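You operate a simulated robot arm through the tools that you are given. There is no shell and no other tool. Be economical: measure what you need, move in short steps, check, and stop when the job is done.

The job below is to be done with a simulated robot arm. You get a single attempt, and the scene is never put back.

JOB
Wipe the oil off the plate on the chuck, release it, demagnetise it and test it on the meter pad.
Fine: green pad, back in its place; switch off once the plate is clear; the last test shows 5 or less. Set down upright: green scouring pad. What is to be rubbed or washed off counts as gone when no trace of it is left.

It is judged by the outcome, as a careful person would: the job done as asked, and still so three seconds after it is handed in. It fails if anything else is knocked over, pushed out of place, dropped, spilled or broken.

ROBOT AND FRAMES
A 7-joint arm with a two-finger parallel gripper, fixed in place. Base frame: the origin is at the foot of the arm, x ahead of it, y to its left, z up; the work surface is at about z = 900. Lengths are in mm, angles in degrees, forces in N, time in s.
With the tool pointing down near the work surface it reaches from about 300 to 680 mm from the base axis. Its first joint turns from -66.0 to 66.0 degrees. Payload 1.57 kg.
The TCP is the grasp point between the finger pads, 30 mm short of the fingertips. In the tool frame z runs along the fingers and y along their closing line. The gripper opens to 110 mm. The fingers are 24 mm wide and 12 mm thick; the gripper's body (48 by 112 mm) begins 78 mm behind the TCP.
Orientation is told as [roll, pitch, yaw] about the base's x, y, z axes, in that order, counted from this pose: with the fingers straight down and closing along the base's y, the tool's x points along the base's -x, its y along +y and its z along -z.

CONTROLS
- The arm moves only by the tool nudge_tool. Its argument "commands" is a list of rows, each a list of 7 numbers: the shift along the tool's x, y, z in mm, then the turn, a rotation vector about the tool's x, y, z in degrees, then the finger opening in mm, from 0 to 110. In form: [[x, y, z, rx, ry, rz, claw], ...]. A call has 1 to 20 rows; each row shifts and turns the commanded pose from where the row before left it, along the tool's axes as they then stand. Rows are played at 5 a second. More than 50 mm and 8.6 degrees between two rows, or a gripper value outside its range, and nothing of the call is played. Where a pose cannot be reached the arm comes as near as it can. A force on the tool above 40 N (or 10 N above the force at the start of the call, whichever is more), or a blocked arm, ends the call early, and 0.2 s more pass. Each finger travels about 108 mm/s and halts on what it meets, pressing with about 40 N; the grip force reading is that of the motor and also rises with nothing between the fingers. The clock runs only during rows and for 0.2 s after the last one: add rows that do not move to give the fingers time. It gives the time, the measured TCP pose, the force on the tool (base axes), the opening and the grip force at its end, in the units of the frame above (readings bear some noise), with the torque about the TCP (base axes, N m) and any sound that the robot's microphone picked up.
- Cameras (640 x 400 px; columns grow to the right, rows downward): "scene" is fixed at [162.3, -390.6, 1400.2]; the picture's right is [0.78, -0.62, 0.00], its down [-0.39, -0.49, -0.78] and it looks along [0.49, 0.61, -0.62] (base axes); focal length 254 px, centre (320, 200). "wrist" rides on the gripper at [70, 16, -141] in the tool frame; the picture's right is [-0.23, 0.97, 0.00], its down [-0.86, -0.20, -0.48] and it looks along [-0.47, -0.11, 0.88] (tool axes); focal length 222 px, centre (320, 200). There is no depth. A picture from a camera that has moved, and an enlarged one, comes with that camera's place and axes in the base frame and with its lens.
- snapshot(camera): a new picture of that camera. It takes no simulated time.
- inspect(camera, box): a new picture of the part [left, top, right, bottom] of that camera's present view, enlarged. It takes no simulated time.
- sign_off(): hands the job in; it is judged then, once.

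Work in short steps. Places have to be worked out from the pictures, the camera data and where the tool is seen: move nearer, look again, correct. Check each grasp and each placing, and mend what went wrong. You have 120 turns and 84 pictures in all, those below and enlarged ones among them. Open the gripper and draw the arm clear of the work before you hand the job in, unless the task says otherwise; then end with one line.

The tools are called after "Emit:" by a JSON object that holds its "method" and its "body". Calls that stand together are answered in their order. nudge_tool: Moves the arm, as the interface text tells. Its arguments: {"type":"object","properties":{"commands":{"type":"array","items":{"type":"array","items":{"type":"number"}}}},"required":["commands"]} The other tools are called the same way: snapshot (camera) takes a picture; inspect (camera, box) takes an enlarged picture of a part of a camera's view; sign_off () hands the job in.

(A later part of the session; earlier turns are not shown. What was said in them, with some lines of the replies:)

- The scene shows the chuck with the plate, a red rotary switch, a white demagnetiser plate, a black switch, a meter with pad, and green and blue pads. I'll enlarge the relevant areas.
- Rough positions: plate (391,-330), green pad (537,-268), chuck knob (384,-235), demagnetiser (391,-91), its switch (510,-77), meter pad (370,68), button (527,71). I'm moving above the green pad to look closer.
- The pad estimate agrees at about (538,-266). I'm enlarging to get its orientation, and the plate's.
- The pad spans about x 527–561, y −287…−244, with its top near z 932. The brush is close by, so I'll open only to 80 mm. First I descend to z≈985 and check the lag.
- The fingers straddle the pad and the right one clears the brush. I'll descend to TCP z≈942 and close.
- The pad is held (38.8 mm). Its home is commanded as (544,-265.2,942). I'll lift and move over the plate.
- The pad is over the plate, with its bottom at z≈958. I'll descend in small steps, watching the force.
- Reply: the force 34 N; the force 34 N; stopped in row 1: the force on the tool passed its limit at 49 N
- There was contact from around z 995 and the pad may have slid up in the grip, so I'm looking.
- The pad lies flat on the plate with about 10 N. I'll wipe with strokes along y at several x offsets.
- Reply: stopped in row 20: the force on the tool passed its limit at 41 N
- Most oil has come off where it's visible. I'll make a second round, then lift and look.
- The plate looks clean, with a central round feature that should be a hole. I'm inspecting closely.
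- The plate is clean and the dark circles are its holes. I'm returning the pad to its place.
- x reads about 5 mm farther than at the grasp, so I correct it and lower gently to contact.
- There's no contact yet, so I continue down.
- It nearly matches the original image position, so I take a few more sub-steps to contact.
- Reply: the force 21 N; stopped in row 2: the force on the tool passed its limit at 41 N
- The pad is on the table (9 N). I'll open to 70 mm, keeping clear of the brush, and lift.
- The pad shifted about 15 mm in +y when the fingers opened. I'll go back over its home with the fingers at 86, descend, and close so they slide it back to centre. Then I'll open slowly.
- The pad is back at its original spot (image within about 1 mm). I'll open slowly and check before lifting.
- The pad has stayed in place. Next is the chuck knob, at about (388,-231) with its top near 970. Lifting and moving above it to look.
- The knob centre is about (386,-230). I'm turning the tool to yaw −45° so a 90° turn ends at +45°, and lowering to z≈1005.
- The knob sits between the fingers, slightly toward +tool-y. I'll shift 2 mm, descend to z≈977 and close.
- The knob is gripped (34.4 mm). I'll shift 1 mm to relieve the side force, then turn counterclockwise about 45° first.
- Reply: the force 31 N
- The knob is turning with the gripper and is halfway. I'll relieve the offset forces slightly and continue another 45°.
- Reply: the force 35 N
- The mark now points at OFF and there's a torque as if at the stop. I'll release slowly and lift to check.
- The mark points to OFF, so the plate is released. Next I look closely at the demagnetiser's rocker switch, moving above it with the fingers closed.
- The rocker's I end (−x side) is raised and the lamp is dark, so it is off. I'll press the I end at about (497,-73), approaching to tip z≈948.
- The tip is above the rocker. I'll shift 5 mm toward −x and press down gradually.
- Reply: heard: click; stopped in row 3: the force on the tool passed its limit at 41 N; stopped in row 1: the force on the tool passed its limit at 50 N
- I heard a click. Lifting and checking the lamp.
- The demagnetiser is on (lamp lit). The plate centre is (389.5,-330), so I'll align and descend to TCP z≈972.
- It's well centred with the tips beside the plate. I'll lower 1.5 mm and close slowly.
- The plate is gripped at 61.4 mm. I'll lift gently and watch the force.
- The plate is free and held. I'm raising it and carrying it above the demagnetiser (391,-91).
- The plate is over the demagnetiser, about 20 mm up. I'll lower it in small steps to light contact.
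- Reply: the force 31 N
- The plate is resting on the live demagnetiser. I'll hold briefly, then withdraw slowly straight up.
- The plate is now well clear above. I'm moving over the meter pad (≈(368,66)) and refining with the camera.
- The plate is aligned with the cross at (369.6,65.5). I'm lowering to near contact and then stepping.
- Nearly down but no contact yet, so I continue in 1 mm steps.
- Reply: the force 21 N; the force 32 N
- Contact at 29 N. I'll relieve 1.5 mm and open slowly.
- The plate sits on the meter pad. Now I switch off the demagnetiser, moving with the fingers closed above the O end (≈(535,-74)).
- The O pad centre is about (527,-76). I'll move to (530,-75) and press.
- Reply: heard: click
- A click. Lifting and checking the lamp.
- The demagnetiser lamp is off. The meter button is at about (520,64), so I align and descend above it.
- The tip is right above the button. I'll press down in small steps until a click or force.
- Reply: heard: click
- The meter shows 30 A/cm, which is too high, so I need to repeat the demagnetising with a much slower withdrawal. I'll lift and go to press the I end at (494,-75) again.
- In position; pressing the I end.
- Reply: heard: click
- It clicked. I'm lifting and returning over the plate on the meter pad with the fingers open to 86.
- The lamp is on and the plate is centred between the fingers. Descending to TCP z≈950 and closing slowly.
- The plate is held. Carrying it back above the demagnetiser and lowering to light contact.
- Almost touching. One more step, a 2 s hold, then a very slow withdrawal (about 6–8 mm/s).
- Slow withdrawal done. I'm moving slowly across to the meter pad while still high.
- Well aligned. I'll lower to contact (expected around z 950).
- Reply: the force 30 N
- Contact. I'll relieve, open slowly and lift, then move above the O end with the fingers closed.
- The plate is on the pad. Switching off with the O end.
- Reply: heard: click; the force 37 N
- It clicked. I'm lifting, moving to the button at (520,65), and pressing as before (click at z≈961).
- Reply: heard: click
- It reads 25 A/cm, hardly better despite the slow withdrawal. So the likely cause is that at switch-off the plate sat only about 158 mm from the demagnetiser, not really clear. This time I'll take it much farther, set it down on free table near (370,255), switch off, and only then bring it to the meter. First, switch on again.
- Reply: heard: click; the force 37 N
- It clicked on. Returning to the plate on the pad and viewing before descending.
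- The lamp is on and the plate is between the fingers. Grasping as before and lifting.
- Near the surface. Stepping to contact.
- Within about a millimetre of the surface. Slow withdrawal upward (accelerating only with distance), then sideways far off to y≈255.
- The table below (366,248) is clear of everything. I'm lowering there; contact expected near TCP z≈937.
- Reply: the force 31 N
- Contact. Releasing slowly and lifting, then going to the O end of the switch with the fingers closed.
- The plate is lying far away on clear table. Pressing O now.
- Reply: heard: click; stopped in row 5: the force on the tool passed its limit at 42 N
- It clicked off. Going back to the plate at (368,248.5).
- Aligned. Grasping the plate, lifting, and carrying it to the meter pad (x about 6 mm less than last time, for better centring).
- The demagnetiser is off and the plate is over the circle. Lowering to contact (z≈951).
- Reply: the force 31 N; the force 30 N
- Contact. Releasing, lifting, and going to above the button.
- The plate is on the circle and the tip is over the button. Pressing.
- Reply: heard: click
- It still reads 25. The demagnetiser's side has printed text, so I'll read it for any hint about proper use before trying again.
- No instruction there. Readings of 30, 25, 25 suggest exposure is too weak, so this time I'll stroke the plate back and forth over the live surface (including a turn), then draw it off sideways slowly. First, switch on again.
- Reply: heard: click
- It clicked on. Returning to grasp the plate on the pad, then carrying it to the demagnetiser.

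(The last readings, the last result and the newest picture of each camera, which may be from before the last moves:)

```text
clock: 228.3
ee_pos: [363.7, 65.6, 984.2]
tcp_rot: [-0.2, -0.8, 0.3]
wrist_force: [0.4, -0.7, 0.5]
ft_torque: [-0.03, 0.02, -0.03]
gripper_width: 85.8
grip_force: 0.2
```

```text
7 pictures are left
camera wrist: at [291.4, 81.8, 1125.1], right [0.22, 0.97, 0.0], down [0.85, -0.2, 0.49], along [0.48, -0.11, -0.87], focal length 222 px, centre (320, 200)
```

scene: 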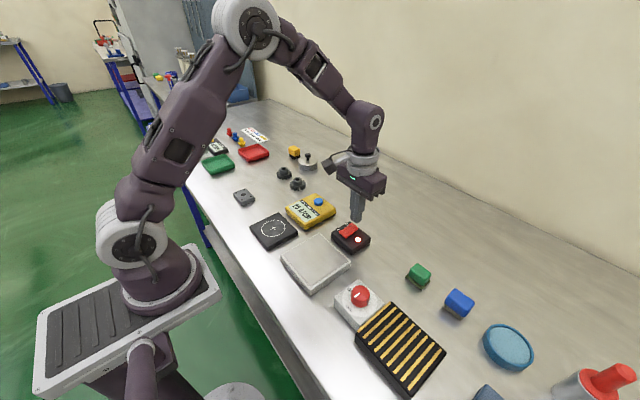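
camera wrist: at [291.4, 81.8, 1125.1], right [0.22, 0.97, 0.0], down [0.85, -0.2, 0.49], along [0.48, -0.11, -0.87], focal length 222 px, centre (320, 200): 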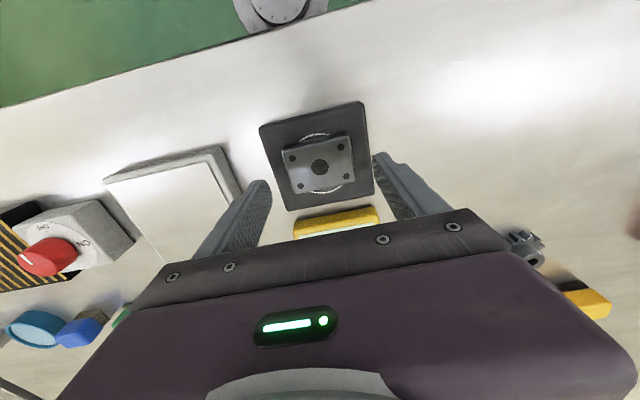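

Well aligned. Grasping, lifting and moving above the demagnetiser, then lowering close.

Emit:
{"method": "nudge_tool", "body": {"commands": [[0, 0, 18, 0, 0, 0, 86], [0, 0, 16, 0, 0, 0, 86], [0, 0, 0, 0, 0, 0, 80], [0, 0, 0, 0, 0, 0, 75], [0, 0, 0, 0, 0, 0, 70], [0, 0, 0, 0, 0, 0, 66], [0, 0, 0, 0, 0, 0, 62], [0, 0, 0, 0, 0, 0, 57], [0, 0, 0, 0, 0, 0, 50], [0, 0, 0, 0, 0, 0, 50], [0, 0, -5, 0, 0, 0, 50], [0, 0, -15, 0, 0, 0, 50], [0, 0, -30, 0, 0, 0, 50], [0, 0, 0, 0, 0, 0, 50]]}}

Emit:
{"method": "nudge_tool", "body": {"commands": [[-4, -26, 0, 0, 0, 0, 50], [-4, -26, 0, 0, 0, 0, 50], [-4, -26, 0, 0, 0, 0, 50], [-4, -26, 0, 0, 0, 0, 50], [-4, -26, 0, 0, 0, 0, 50], [-5.5, -26.5, 0, 0, 0, 0, 50], [0, 0, 10, 0, 0, 0, 50], [0, 0, 10, 0, 0, 0, 50], [0, 0, 10, 0, 0, 0, 50], [0, 0, 2, 0, 0, 0, 50], [0, 0, 0, 0, 0, 0, 50], [0, 0, 0, 0, 0, 0, 50]]}}

Emit:
{"method": "nudge_tool", "body": {"commands": [[0, 0, 1, 0, 0, 0, 50], [0, 0, 0, 0, 0, 0, 50]]}}

Emit:
{"method": "nudge_tool", "body": {"commands": [[0, 0, 1, 0, 0, 0, 50], [0, 0, 0, 0, 0, 0, 50]]}}

```text
clock: 231.3
ee_pos: [363.7, 65.3, 1002.1]
tcp_rot: [-0.2, -0.8, 0.2]
wrist_force: [0.2, 0.8, -4.1]
ft_torque: [0.0, 0.0, -0.02]
gripper_width: 61.7
grip_force: 39.6
```

```text
clock: 233.9
ee_pos: [388.7, -91.9, 970.3]
tcp_rot: [-0.2, -0.8, 0.2]
wrist_force: [-0.7, 0.2, -3.5]
ft_torque: [0.0, -0.02, 0.01]
gripper_width: 61.7
grip_force: 40.1
```

```text
clock: 234.5
ee_pos: [388.8, -91.3, 970.2]
tcp_rot: [-0.1, -0.7, 0.3]
wrist_force: [-0.5, -0.2, -3.6]
ft_torque: [0.03, -0.02, 0.04]
gripper_width: 61.7
grip_force: 40.3
```

```text
clock: 235.1
ee_pos: [388.3, -91.8, 968.6]
tcp_rot: [-0.1, -0.8, 0.2]
wrist_force: [0.0, 1.4, -3.4]
ft_torque: [-0.04, 0.01, -0.01]
gripper_width: 61.4
grip_force: 40.2
```

Lowering 3 mm more (about 1 mm gap), then stroking over the live surface in y and x with a turn, staying close to it.

Emit:
{"method": "nudge_tool", "body": {"commands": [[0, 0, 1.5, 0, 0, 0, 50], [0, 0, 1.5, 0, 0, 0, 50], [0, 0, 0, 0, 0, 0, 50], [0, 0, 0, 0, 0, 0, 50]]}}

Emit:
{"method": "nudge_tool", "body": {"commands": [[0, 10, 0, 0, 0, 0, 50], [0, 10, 0, 0, 0, 0, 50], [0, 10, 0, 0, 0, 0, 50], [0, 10, 0, 0, 0, 0, 50], [0, 10, 0, 0, 0, 0, 50], [0, -10, 0, 0, 0, 0, 50], [0, -10, 0, 0, 0, 0, 50], [0, -10, 0, 0, 0, 0, 50], [0, -10, 0, 0, 0, 0, 50], [0, -10, 0, 0, 0, 0, 50], [0, -10, 0, 0, 0, 0, 50], [0, -10, 0, 0, 0, 0, 50], [0, -10, 0, 0, 0, 0, 50], [0, 10, 0, 0, 0, 0, 50], [0, 10, 0, 0, 0, 0, 50], [0, 10, 0, 0, 0, 0, 50], [0, 0, 0, 0, 0, 0, 50], [0, 0, 0, 0, 0, 0, 50]]}}

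Emit:
{"method": "nudge_tool", "body": {"commands": [[10, 0, 0, 0, 0, 0, 50], [10, 0, 0, 0, 0, 0, 50], [10, 0, 0, 0, 0, 0, 50], [-10, 0, 0, 0, 0, 0, 50], [-10, 0, 0, 0, 0, 0, 50], [-10, 0, 0, 0, 0, 0, 50], [-10, 0, 0, 0, 0, 0, 50], [-10, 0, 0, 0, 0, 0, 50], [10, 0, 0, 0, 0, 0, 50], [10, 0, 0, 0, 0, 0, 50], [0, 0, 0, 0, 0, 7, 50], [0, 0, 0, 0, 0, 7, 50], [0, 0, 0, 0, 0, 7, 50], [0, 0, 0, 0, 0, 7, 50], [0, 0, 0, 0, 0, -7, 50], [0, 0, 0, 0, 0, -7, 50], [0, 0, 0, 0, 0, -7, 50], [0, 0, 0, 0, 0, -7, 50], [0, 0, 0, 0, 0, 0, 50], [0, 0, 0, 0, 0, 0, 50]]}}

```text
clock: 236.1
ee_pos: [388.0, -91.8, 964.6]
tcp_rot: [0.0, -0.8, 0.1]
wrist_force: [-0.6, -0.7, -4.1]
ft_torque: [0.02, 0.01, -0.02]
gripper_width: 61.8
grip_force: 39.9
```

```text
clock: 239.9
ee_pos: [389.9, -92.8, 967.1]
tcp_rot: [-0.1, -0.7, 0.2]
wrist_force: [-0.1, 0.0, -3.1]
ft_torque: [0.01, 0.0, -0.03]
gripper_width: 61.5
grip_force: 40.5
```

```text
clock: 244.1
ee_pos: [390.4, -92.0, 965.0]
tcp_rot: [0.0, -0.8, 0.2]
wrist_force: [-0.4, -0.2, -4.3]
ft_torque: [0.02, 0.02, 0.02]
gripper_width: 61.5
grip_force: 39.9
```

Now a slow sideways draw-off towards the meter pad (7.5–15 mm/s), staying at surface height.

Emit:
{"method": "nudge_tool", "body": {"commands": [[0, 1, 0, 0, 0, 0, 50], [0, 1, 0, 0, 0, 0, 50], [0, 1.5, 0, 0, 0, 0, 50], [0, 1.5, 0, 0, 0, 0, 50], [0, 1.5, 0, 0, 0, 0, 50], [0, 1.5, 0, 0, 0, 0, 50], [0, 1.5, 0, 0, 0, 0, 50], [0, 1.5, 0, 0, 0, 0, 50], [0, 1.5, 0, 0, 0, 0, 50], [0, 1.5, 0, 0, 0, 0, 50], [0, 1.5, 0, 0, 0, 0, 50], [0, 1.5, 0, 0, 0, 0, 50], [0, 1.5, 0, 0, 0, 0, 50], [0, 1.5, 0, 0, 0, 0, 50], [0, 1.5, 0, 0, 0, 0, 50], [0, 1.5, 0, 0, 0, 0, 50], [0, 1.5, 0, 0, 0, 0, 50], [0, 1.5, 0, 0, 0, 0, 50], [0, 1.5, 0, 0, 0, 0, 50], [0, 1.5, 0, 0, 0, 0, 50]]}}

Emit:
{"method": "nudge_tool", "body": {"commands": [[0, 1.5, 0, 0, 0, 0, 50], [0, 1.5, 0, 0, 0, 0, 50], [0, 1.5, 0, 0, 0, 0, 50], [0, 1.5, 0, 0, 0, 0, 50], [0, 1.5, 0, 0, 0, 0, 50], [0, 1.5, 0, 0, 0, 0, 50], [0, 1.5, 0, 0, 0, 0, 50], [0, 1.5, 0, 0, 0, 0, 50], [0, 1.5, 0, 0, 0, 0, 50], [0, 1.5, 0, 0, 0, 0, 50], [0, 1.5, 0, 0, 0, 0, 50], [0, 1.5, 0, 0, 0, 0, 50], [0, 1.5, 0, 0, 0, 0, 50], [0, 1.5, 0, 0, 0, 0, 50], [0, 1.5, 0, 0, 0, 0, 50], [0, 1.5, 0, 0, 0, 0, 50], [0, 1.5, 0, 0, 0, 0, 50], [0, 1.5, 0, 0, 0, 0, 50], [0, 1.5, 0, 0, 0, 0, 50], [0, 1.5, 0, 0, 0, 0, 50]]}}

Emit:
{"method": "nudge_tool", "body": {"commands": [[0, 1.5, 0, 0, 0, 0, 50], [0, 1.5, 0, 0, 0, 0, 50], [0, 1.5, 0, 0, 0, 0, 50], [0, 1.5, 0, 0, 0, 0, 50], [0, 2, 0, 0, 0, 0, 50], [0, 2, 0, 0, 0, 0, 50], [0, 2, 0, 0, 0, 0, 50], [0, 2, 0, 0, 0, 0, 50], [0, 2, 0, 0, 0, 0, 50], [0, 2, 0, 0, 0, 0, 50], [0, 2, 0, 0, 0, 0, 50], [0, 2, 0, 0, 0, 0, 50], [0, 2, 0, 0, 0, 0, 50], [0, 2, 0, 0, 0, 0, 50], [0, 2, 0, 0, 0, 0, 50], [0, 2, 0, 0, 0, 0, 50], [0, 2, 0, 0, 0, 0, 50], [0, 2, 0, 0, 0, 0, 50], [0, 2, 0, 0, 0, 0, 50], [0, 2, 0, 0, 0, 0, 50]]}}

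Emit:
{"method": "nudge_tool", "body": {"commands": [[1.3, 3, 0, 0, 0, 0, 50], [1.3, 3, 0, 0, 0, 0, 50], [1.3, 3, 0, 0, 0, 0, 50], [1.3, 3, 0, 0, 0, 0, 50], [1.3, 3, 0, 0, 0, 0, 50], [1.3, 3, 0, 0, 0, 0, 50], [1.3, 3, 0, 0, 0, 0, 50], [1.3, 3, 0, 0, 0, 0, 50], [1.3, 3, 0, 0, 0, 0, 50], [1.3, 3, 0, 0, 0, 0, 50], [1.3, 3, 0, 0, 0, 0, 50], [1.3, 3, 0, 0, 0, 0, 50], [1.3, 3, 0, 0, 0, 0, 50], [1.3, 3, 0, 0, 0, 0, 50], [1.3, 3, 0, 0, 0, 0, 50], [1.3, 3, 0, 0, 0, 0, 50], [1.3, 3, 0, 0, 0, 0, 50], [1.3, 3, 0, 0, 0, 0, 50], [1.3, 3, 0, 0, 0, 0, 50], [1.3, 3, 0, 0, 0, 0, 50]]}}

```text
clock: 248.3
ee_pos: [390.7, -63.3, 965.7]
tcp_rot: [-0.1, -0.7, 0.2]
wrist_force: [0.4, -0.4, -4.4]
ft_torque: [0.01, 0.0, 0.0]
gripper_width: 61.8
grip_force: 40.2
```

```text
clock: 252.5
ee_pos: [389.4, -33.4, 964.9]
tcp_rot: [-0.1, -0.7, 0.2]
wrist_force: [0.9, 0.9, -4.4]
ft_torque: [0.02, -0.01, -0.04]
gripper_width: 61.6
grip_force: 39.8
```

```text
clock: 256.7
ee_pos: [390.2, 4.4, 964.3]
tcp_rot: [-0.1, -0.9, 0.2]
wrist_force: [1.2, 0.3, -4.1]
ft_torque: [0.01, 0.01, -0.01]
gripper_width: 61.7
grip_force: 40.0
```

```text
clock: 260.9
ee_pos: [361.6, 63.2, 965.5]
tcp_rot: [-0.1, -0.8, 0.2]
wrist_force: [0.1, -0.2, -3.2]
ft_torque: [-0.04, 0.01, 0.01]
gripper_width: 61.4
grip_force: 40.5
```

Now over the meter pad. Lowering to contact (z≈951) and releasing.

Emit:
{"method": "nudge_tool", "body": {"commands": [[-1, 1.5, 4, 0, 0, 0, 50], [0, 0, 4, 0, 0, 0, 50], [0, 0, 3, 0, 0, 0, 50], [0, 0, 0, 0, 0, 0, 50]]}}

Emit:
{"method": "nudge_tool", "body": {"commands": [[0, 0, 1, 0, 0, 0, 50], [0, 0, 1, 0, 0, 0, 50], [0, 0, 0, 0, 0, 0, 50]]}}

Emit:
{"method": "nudge_tool", "body": {"commands": [[0, 0, 0.8, 0, 0, 0, 50], [0, 0, 0, 0, 0, 0, 50]]}}

```text
clock: 261.9
ee_pos: [365.0, 65.8, 952.8]
tcp_rot: [-0.1, -0.8, 0.3]
wrist_force: [-0.2, -0.2, -3.9]
ft_torque: [0.04, -0.01, 0.02]
gripper_width: 61.5
grip_force: 40.3
```

```text
clock: 262.7
ee_pos: [364.8, 66.6, 951.4]
tcp_rot: [-0.2, -0.8, 0.2]
wrist_force: [-3.7, -2.9, 24.1]
ft_torque: [0.1, 0.37, 0.08]
gripper_width: 61.6
grip_force: 40.0
```

```text
clock: 263.3
ee_pos: [365.1, 65.3, 950.9]
tcp_rot: [-0.2, -0.7, 0.3]
wrist_force: [-9.7, 0.7, 28.9]
ft_torque: [0.03, 0.2, -0.03]
gripper_width: 61.7
grip_force: 39.8
```

Releasing, then pressing the test button as a diagnostic (demagnetiser still on, plate off it).

Emit:
{"method": "nudge_tool", "body": {"commands": [[0, 0, -1.3, 0, 0, 0, 50], [0, 0, 0, 0, 0, 0, 61], [0, 0, 0, 0, 0, 0, 63], [0, 0, 0, 0, 0, 0, 65], [0, 0, 0, 0, 0, 0, 67], [0, 0, 0, 0, 0, 0, 70], [0, 0, 0, 0, 0, 0, 73], [0, 0, 0, 0, 0, 0, 77], [0, 0, 0, 0, 0, 0, 82], [0, 0, 0, 0, 0, 0, 86], [0, 0, 0, 0, 0, 0, 86], [0, 0, -20, 0, 0, 0, 86], [0, 0, -40, 0, 0, 0, 86], [0, 0, -30, 0, 0, 0, 86], [0, 0, 0, 0, 0, 0, 86]]}}

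Emit:
{"method": "nudge_tool", "body": {"commands": [[-39, 0, 0, 0, 0, 0, 60], [-39, 0, 0, 0, 0, 0, 40], [-39, 0, 0, 0, 0, 0, 20], [-39, -0.5, 0, 0, 0, 0, 0], [0, 0, 0, 0, 0, 0, 0], [0, 0, 35, 0, 0, 0, 0], [0, 0, 35, 0, 0, 0, 0], [0, 0, 0, 0, 0, 0, 0], [0, 0, 0, 0, 0, 0, 0]]}}

Emit:
{"method": "nudge_tool", "body": {"commands": [[0, 0, 3, 0, 0, 0, 0], [0, 0, 3, 0, 0, 0, 0], [0, 0, 2, 0, 0, 0, 0], [0, 0, 2, 0, 0, 0, 0], [0, 0, 2, 0, 0, 0, 0], [0, 0, 1.5, 0, 0, 0, 0], [0, 0, 0, 0, 0, 0, 0]]}}

Emit:
{"method": "inspect", "body": {"camera": "scene", "box": [230, 170, 390, 280]}}

```text
clock: 266.5
ee_pos: [364.6, 67.8, 1040.4]
tcp_rot: [-0.1, -0.9, 0.2]
wrist_force: [0.4, -0.5, -0.3]
ft_torque: [0.03, -0.03, 0.05]
gripper_width: 85.8
grip_force: 0.0
```

```text
clock: 268.5
ee_pos: [520.2, 68.7, 974.6]
tcp_rot: [-0.1, -0.9, 0.2]
wrist_force: [-0.9, 1.0, -0.8]
ft_torque: [0.01, 0.01, 0.01]
gripper_width: 0.0
grip_force: 21.3
```

```text
clock: 270.1
ee_pos: [520.4, 67.0, 959.4]
tcp_rot: [-0.2, -0.9, 0.2]
wrist_force: [-1.2, -1.2, 3.3]
ft_torque: [-0.02, 0.04, 0.02]
gripper_width: 0.1
grip_force: 20.9
heard: click
```

```text
3.64 times, centred on (310, 225) of scene
camera zoom: at [162.2, -390.6, 1400.2], right [0.78, -0.62, 0.0], down [-0.39, -0.49, -0.78], along [0.49, 0.61, -0.62], focal length 925 px, centre (356, 109)
```

zoom: 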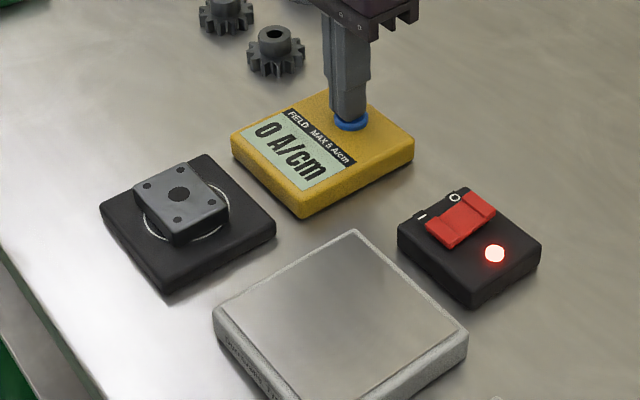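

0 A/cm: demagnetised. Now I switch off the demagnetiser at the O end.

Emit:
{"method": "nudge_tool", "body": {"commands": [[0, 0, -35, 0, 0, 0, 0], [0, 0, -40, 0, 0, 0, 0], [-3, -35, 0, 0, 0, 0, 0], [-3, -35, 0, 0, 0, 0, 0], [-3, -35, 0, 0, 0, 0, 0], [-2, -36, 0, 0, 0, 0, 0], [0, 0, 30, 0, 0, 0, 0], [0, 0, 32, 0, 0, 0, 0], [0, 0, 0, 0, 0, 0, 0], [0, 0, 0, 0, 0, 0, 0]]}}

Emit:
{"method": "nudge_tool", "body": {"commands": [[0, 0, 2, 0, 0, 0, 0], [0, 0, 2, 0, 0, 0, 0], [0, 0, 2, 0, 0, 0, 0], [0, 0, 1.5, 0, 0, 0, 0], [0, 0, 1.5, 0, 0, 0, 0], [0, 0, 1, 0, 0, 0, 0], [0, 0, 0, 0, 0, 0, 0]]}}

```text
clock: 272.3
ee_pos: [532.8, -75.9, 973.0]
tcp_rot: [-0.1, -0.8, 0.2]
wrist_force: [-1.2, 0.6, 0.2]
ft_torque: [0.02, 0.01, -0.01]
gripper_width: 0.2
grip_force: 21.0
```

```text
clock: 273.9
ee_pos: [530.7, -73.9, 964.4]
tcp_rot: [-0.1, -0.7, 0.3]
wrist_force: [0.3, -0.5, 1.2]
ft_torque: [-0.01, -0.02, 0.0]
gripper_width: 0.0
grip_force: 21.4
```

Emit:
{"method": "nudge_tool", "body": {"commands": [[0, 0, 1, 0, 0, 0, 0], [0, 0, 1, 0, 0, 0, 0], [0, 0, 1, 0, 0, 0, 0], [0, 0, 0, 0, 0, 0, 0]]}}

```text
clock: 274.9
ee_pos: [532.0, -73.0, 961.7]
tcp_rot: [-0.2, -0.9, 0.2]
wrist_force: [-5.9, 7.0, 29.3]
ft_torque: [0.23, 0.48, 0.0]
gripper_width: 0.0
grip_force: 21.4
heard: click
```

It clicked. I'll press the test button once more so the last test is taken with the demagnetiser off.

Emit:
{"method": "nudge_tool", "body": {"commands": [[0, 0, -35, 0, 0, 0, 0], [0, 0, -40, 0, 0, 0, 0], [3, 35, 0, 0, 0, 0, 0], [3, 35, 0, 0, 0, 0, 0], [3, 35, 0, 0, 0, 0, 0], [2, 35, 0, 0, 0, 0, 0], [0, 0, 30, 0, 0, 0, 0], [0, 0, 34, 0, 0, 0, 0], [0, 0, 0, 0, 0, 0, 0], [0, 0, 0, 0, 0, 0, 0]]}}

Emit:
{"method": "nudge_tool", "body": {"commands": [[0, 0, 3, 0, 0, 0, 0], [0, 0, 2, 0, 0, 0, 0], [0, 0, 2, 0, 0, 0, 0], [0, 0, 2, 0, 0, 0, 0], [0, 0, 1.5, 0, 0, 0, 0], [0, 0, 1.5, 0, 0, 0, 0], [0, 0, 0, 0, 0, 0, 0]]}}

```text
clock: 277.1
ee_pos: [518.8, 70.2, 970.6]
tcp_rot: [0.0, -0.9, 0.2]
wrist_force: [0.2, 0.4, -0.4]
ft_torque: [0.03, -0.01, 0.02]
gripper_width: 0.0
grip_force: 21.7
```

```text
clock: 278.7
ee_pos: [519.7, 65.3, 960.1]
tcp_rot: [-0.1, -0.8, 0.2]
wrist_force: [2.4, -0.8, 3.5]
ft_torque: [0.0, -0.04, 0.03]
gripper_width: 0.0
grip_force: 21.7
heard: click
```

It clicked. Lifting away, opening the gripper and checking everything.

Emit:
{"method": "nudge_tool", "body": {"commands": [[0, 0, -40, 0, 0, 0, 0], [0, 0, -45, 0, 0, 0, 0], [15, 0, -45, 0, 0, 0, 30], [15, -20, -45, 0, 0, 0, 60], [15, -30, -40, 0, 0, 0, 90], [15, -30, 0, 0, 0, 0, 110], [0, 0, 0, 0, 0, 0, 110], [0, 0, 0, 0, 0, 0, 110]]}}

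Emit:
{"method": "inspect", "body": {"camera": "scene", "box": [230, 170, 390, 280]}}

Emit:
{"method": "snapshot", "body": {"camera": "scene"}}

```text
refused: row 4 steps farther than a row can; nothing moved
```

```text
3.64 times, centred on (310, 225) of scene
camera zoom: at [162.3, -390.6, 1400.2], right [0.78, -0.62, 0.0], down [-0.39, -0.49, -0.78], along [0.49, 0.61, -0.62], focal length 925 px, centre (356, 109)
```

zoom: 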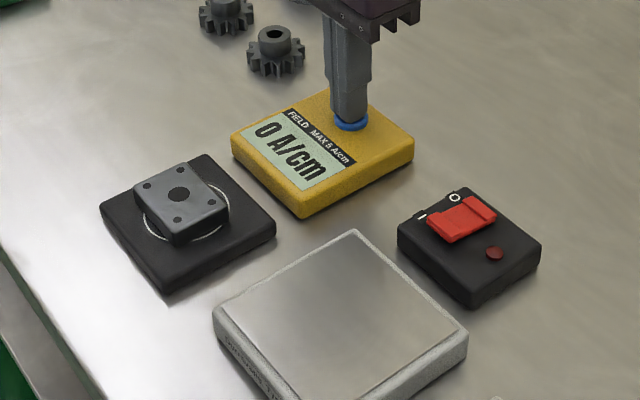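

```text
4 pictures are left
```

scene: 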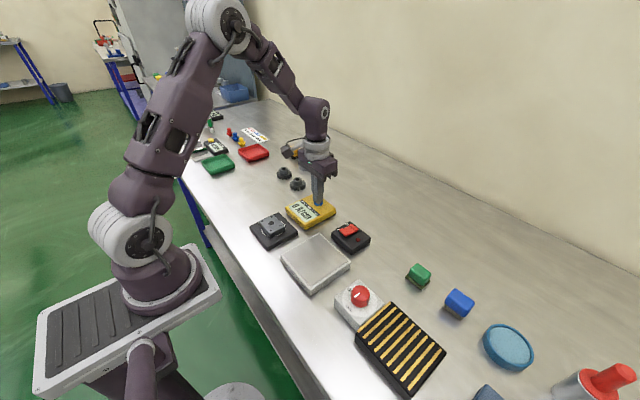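

The reading is 0 A/cm, the demagnetiser is off and the pad is in place. The retreat was refused because a row was too long, so I retract in smaller steps.

Emit:
{"method": "nudge_tool", "body": {"commands": [[0, 0, -40, 0, 0, 0, 0], [0, 0, -45, 0, 0, 0, 0], [0, 0, -45, 0, 0, 0, 30], [0, 0, -45, 0, 0, 0, 60], [20, -20, -30, 0, 0, 0, 90], [20, -20, 0, 0, 0, 0, 110], [20, -20, 0, 0, 0, 0, 110], [0, 0, 0, 0, 0, 0, 110], [0, 0, 0, 0, 0, 0, 110]]}}

Emit:
{"method": "inspect", "body": {"camera": "scene", "box": [230, 150, 530, 370]}}

```text
clock: 280.7
ee_pos: [457.4, 7.4, 1162.2]
tcp_rot: [-0.1, -0.8, 0.2]
wrist_force: [0.1, -0.2, 0.1]
ft_torque: [-0.01, -0.01, 0.01]
gripper_width: 110.2
grip_force: 0.1
```

```text
1.82 times, centred on (380, 260) of scene
camera zoom: at [162.3, -390.6, 1400.2], right [0.78, -0.62, 0.0], down [-0.39, -0.49, -0.78], along [0.49, 0.61, -0.62], focal length 463 px, centre (211, 91)
```

zoom: 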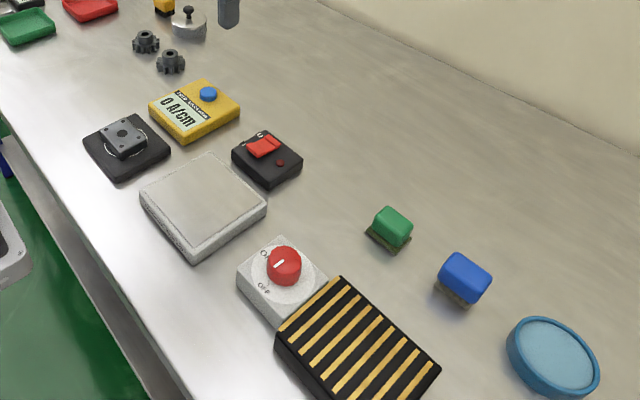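

Everything is in order: the plate is clean on the meter pad, the display reads 0 A/cm, both switches are off, and the green pad is upright in its place.

Emit:
{"method": "sign_off", "body": {}}

```text
The job is handed in.
```

The plate is wiped clean, released and demagnetised; its last test on the meter pad showed 0 A/cm. The demagnetiser was switched off once the plate was clear, the chuck is off, and the green pad is upright in its place.
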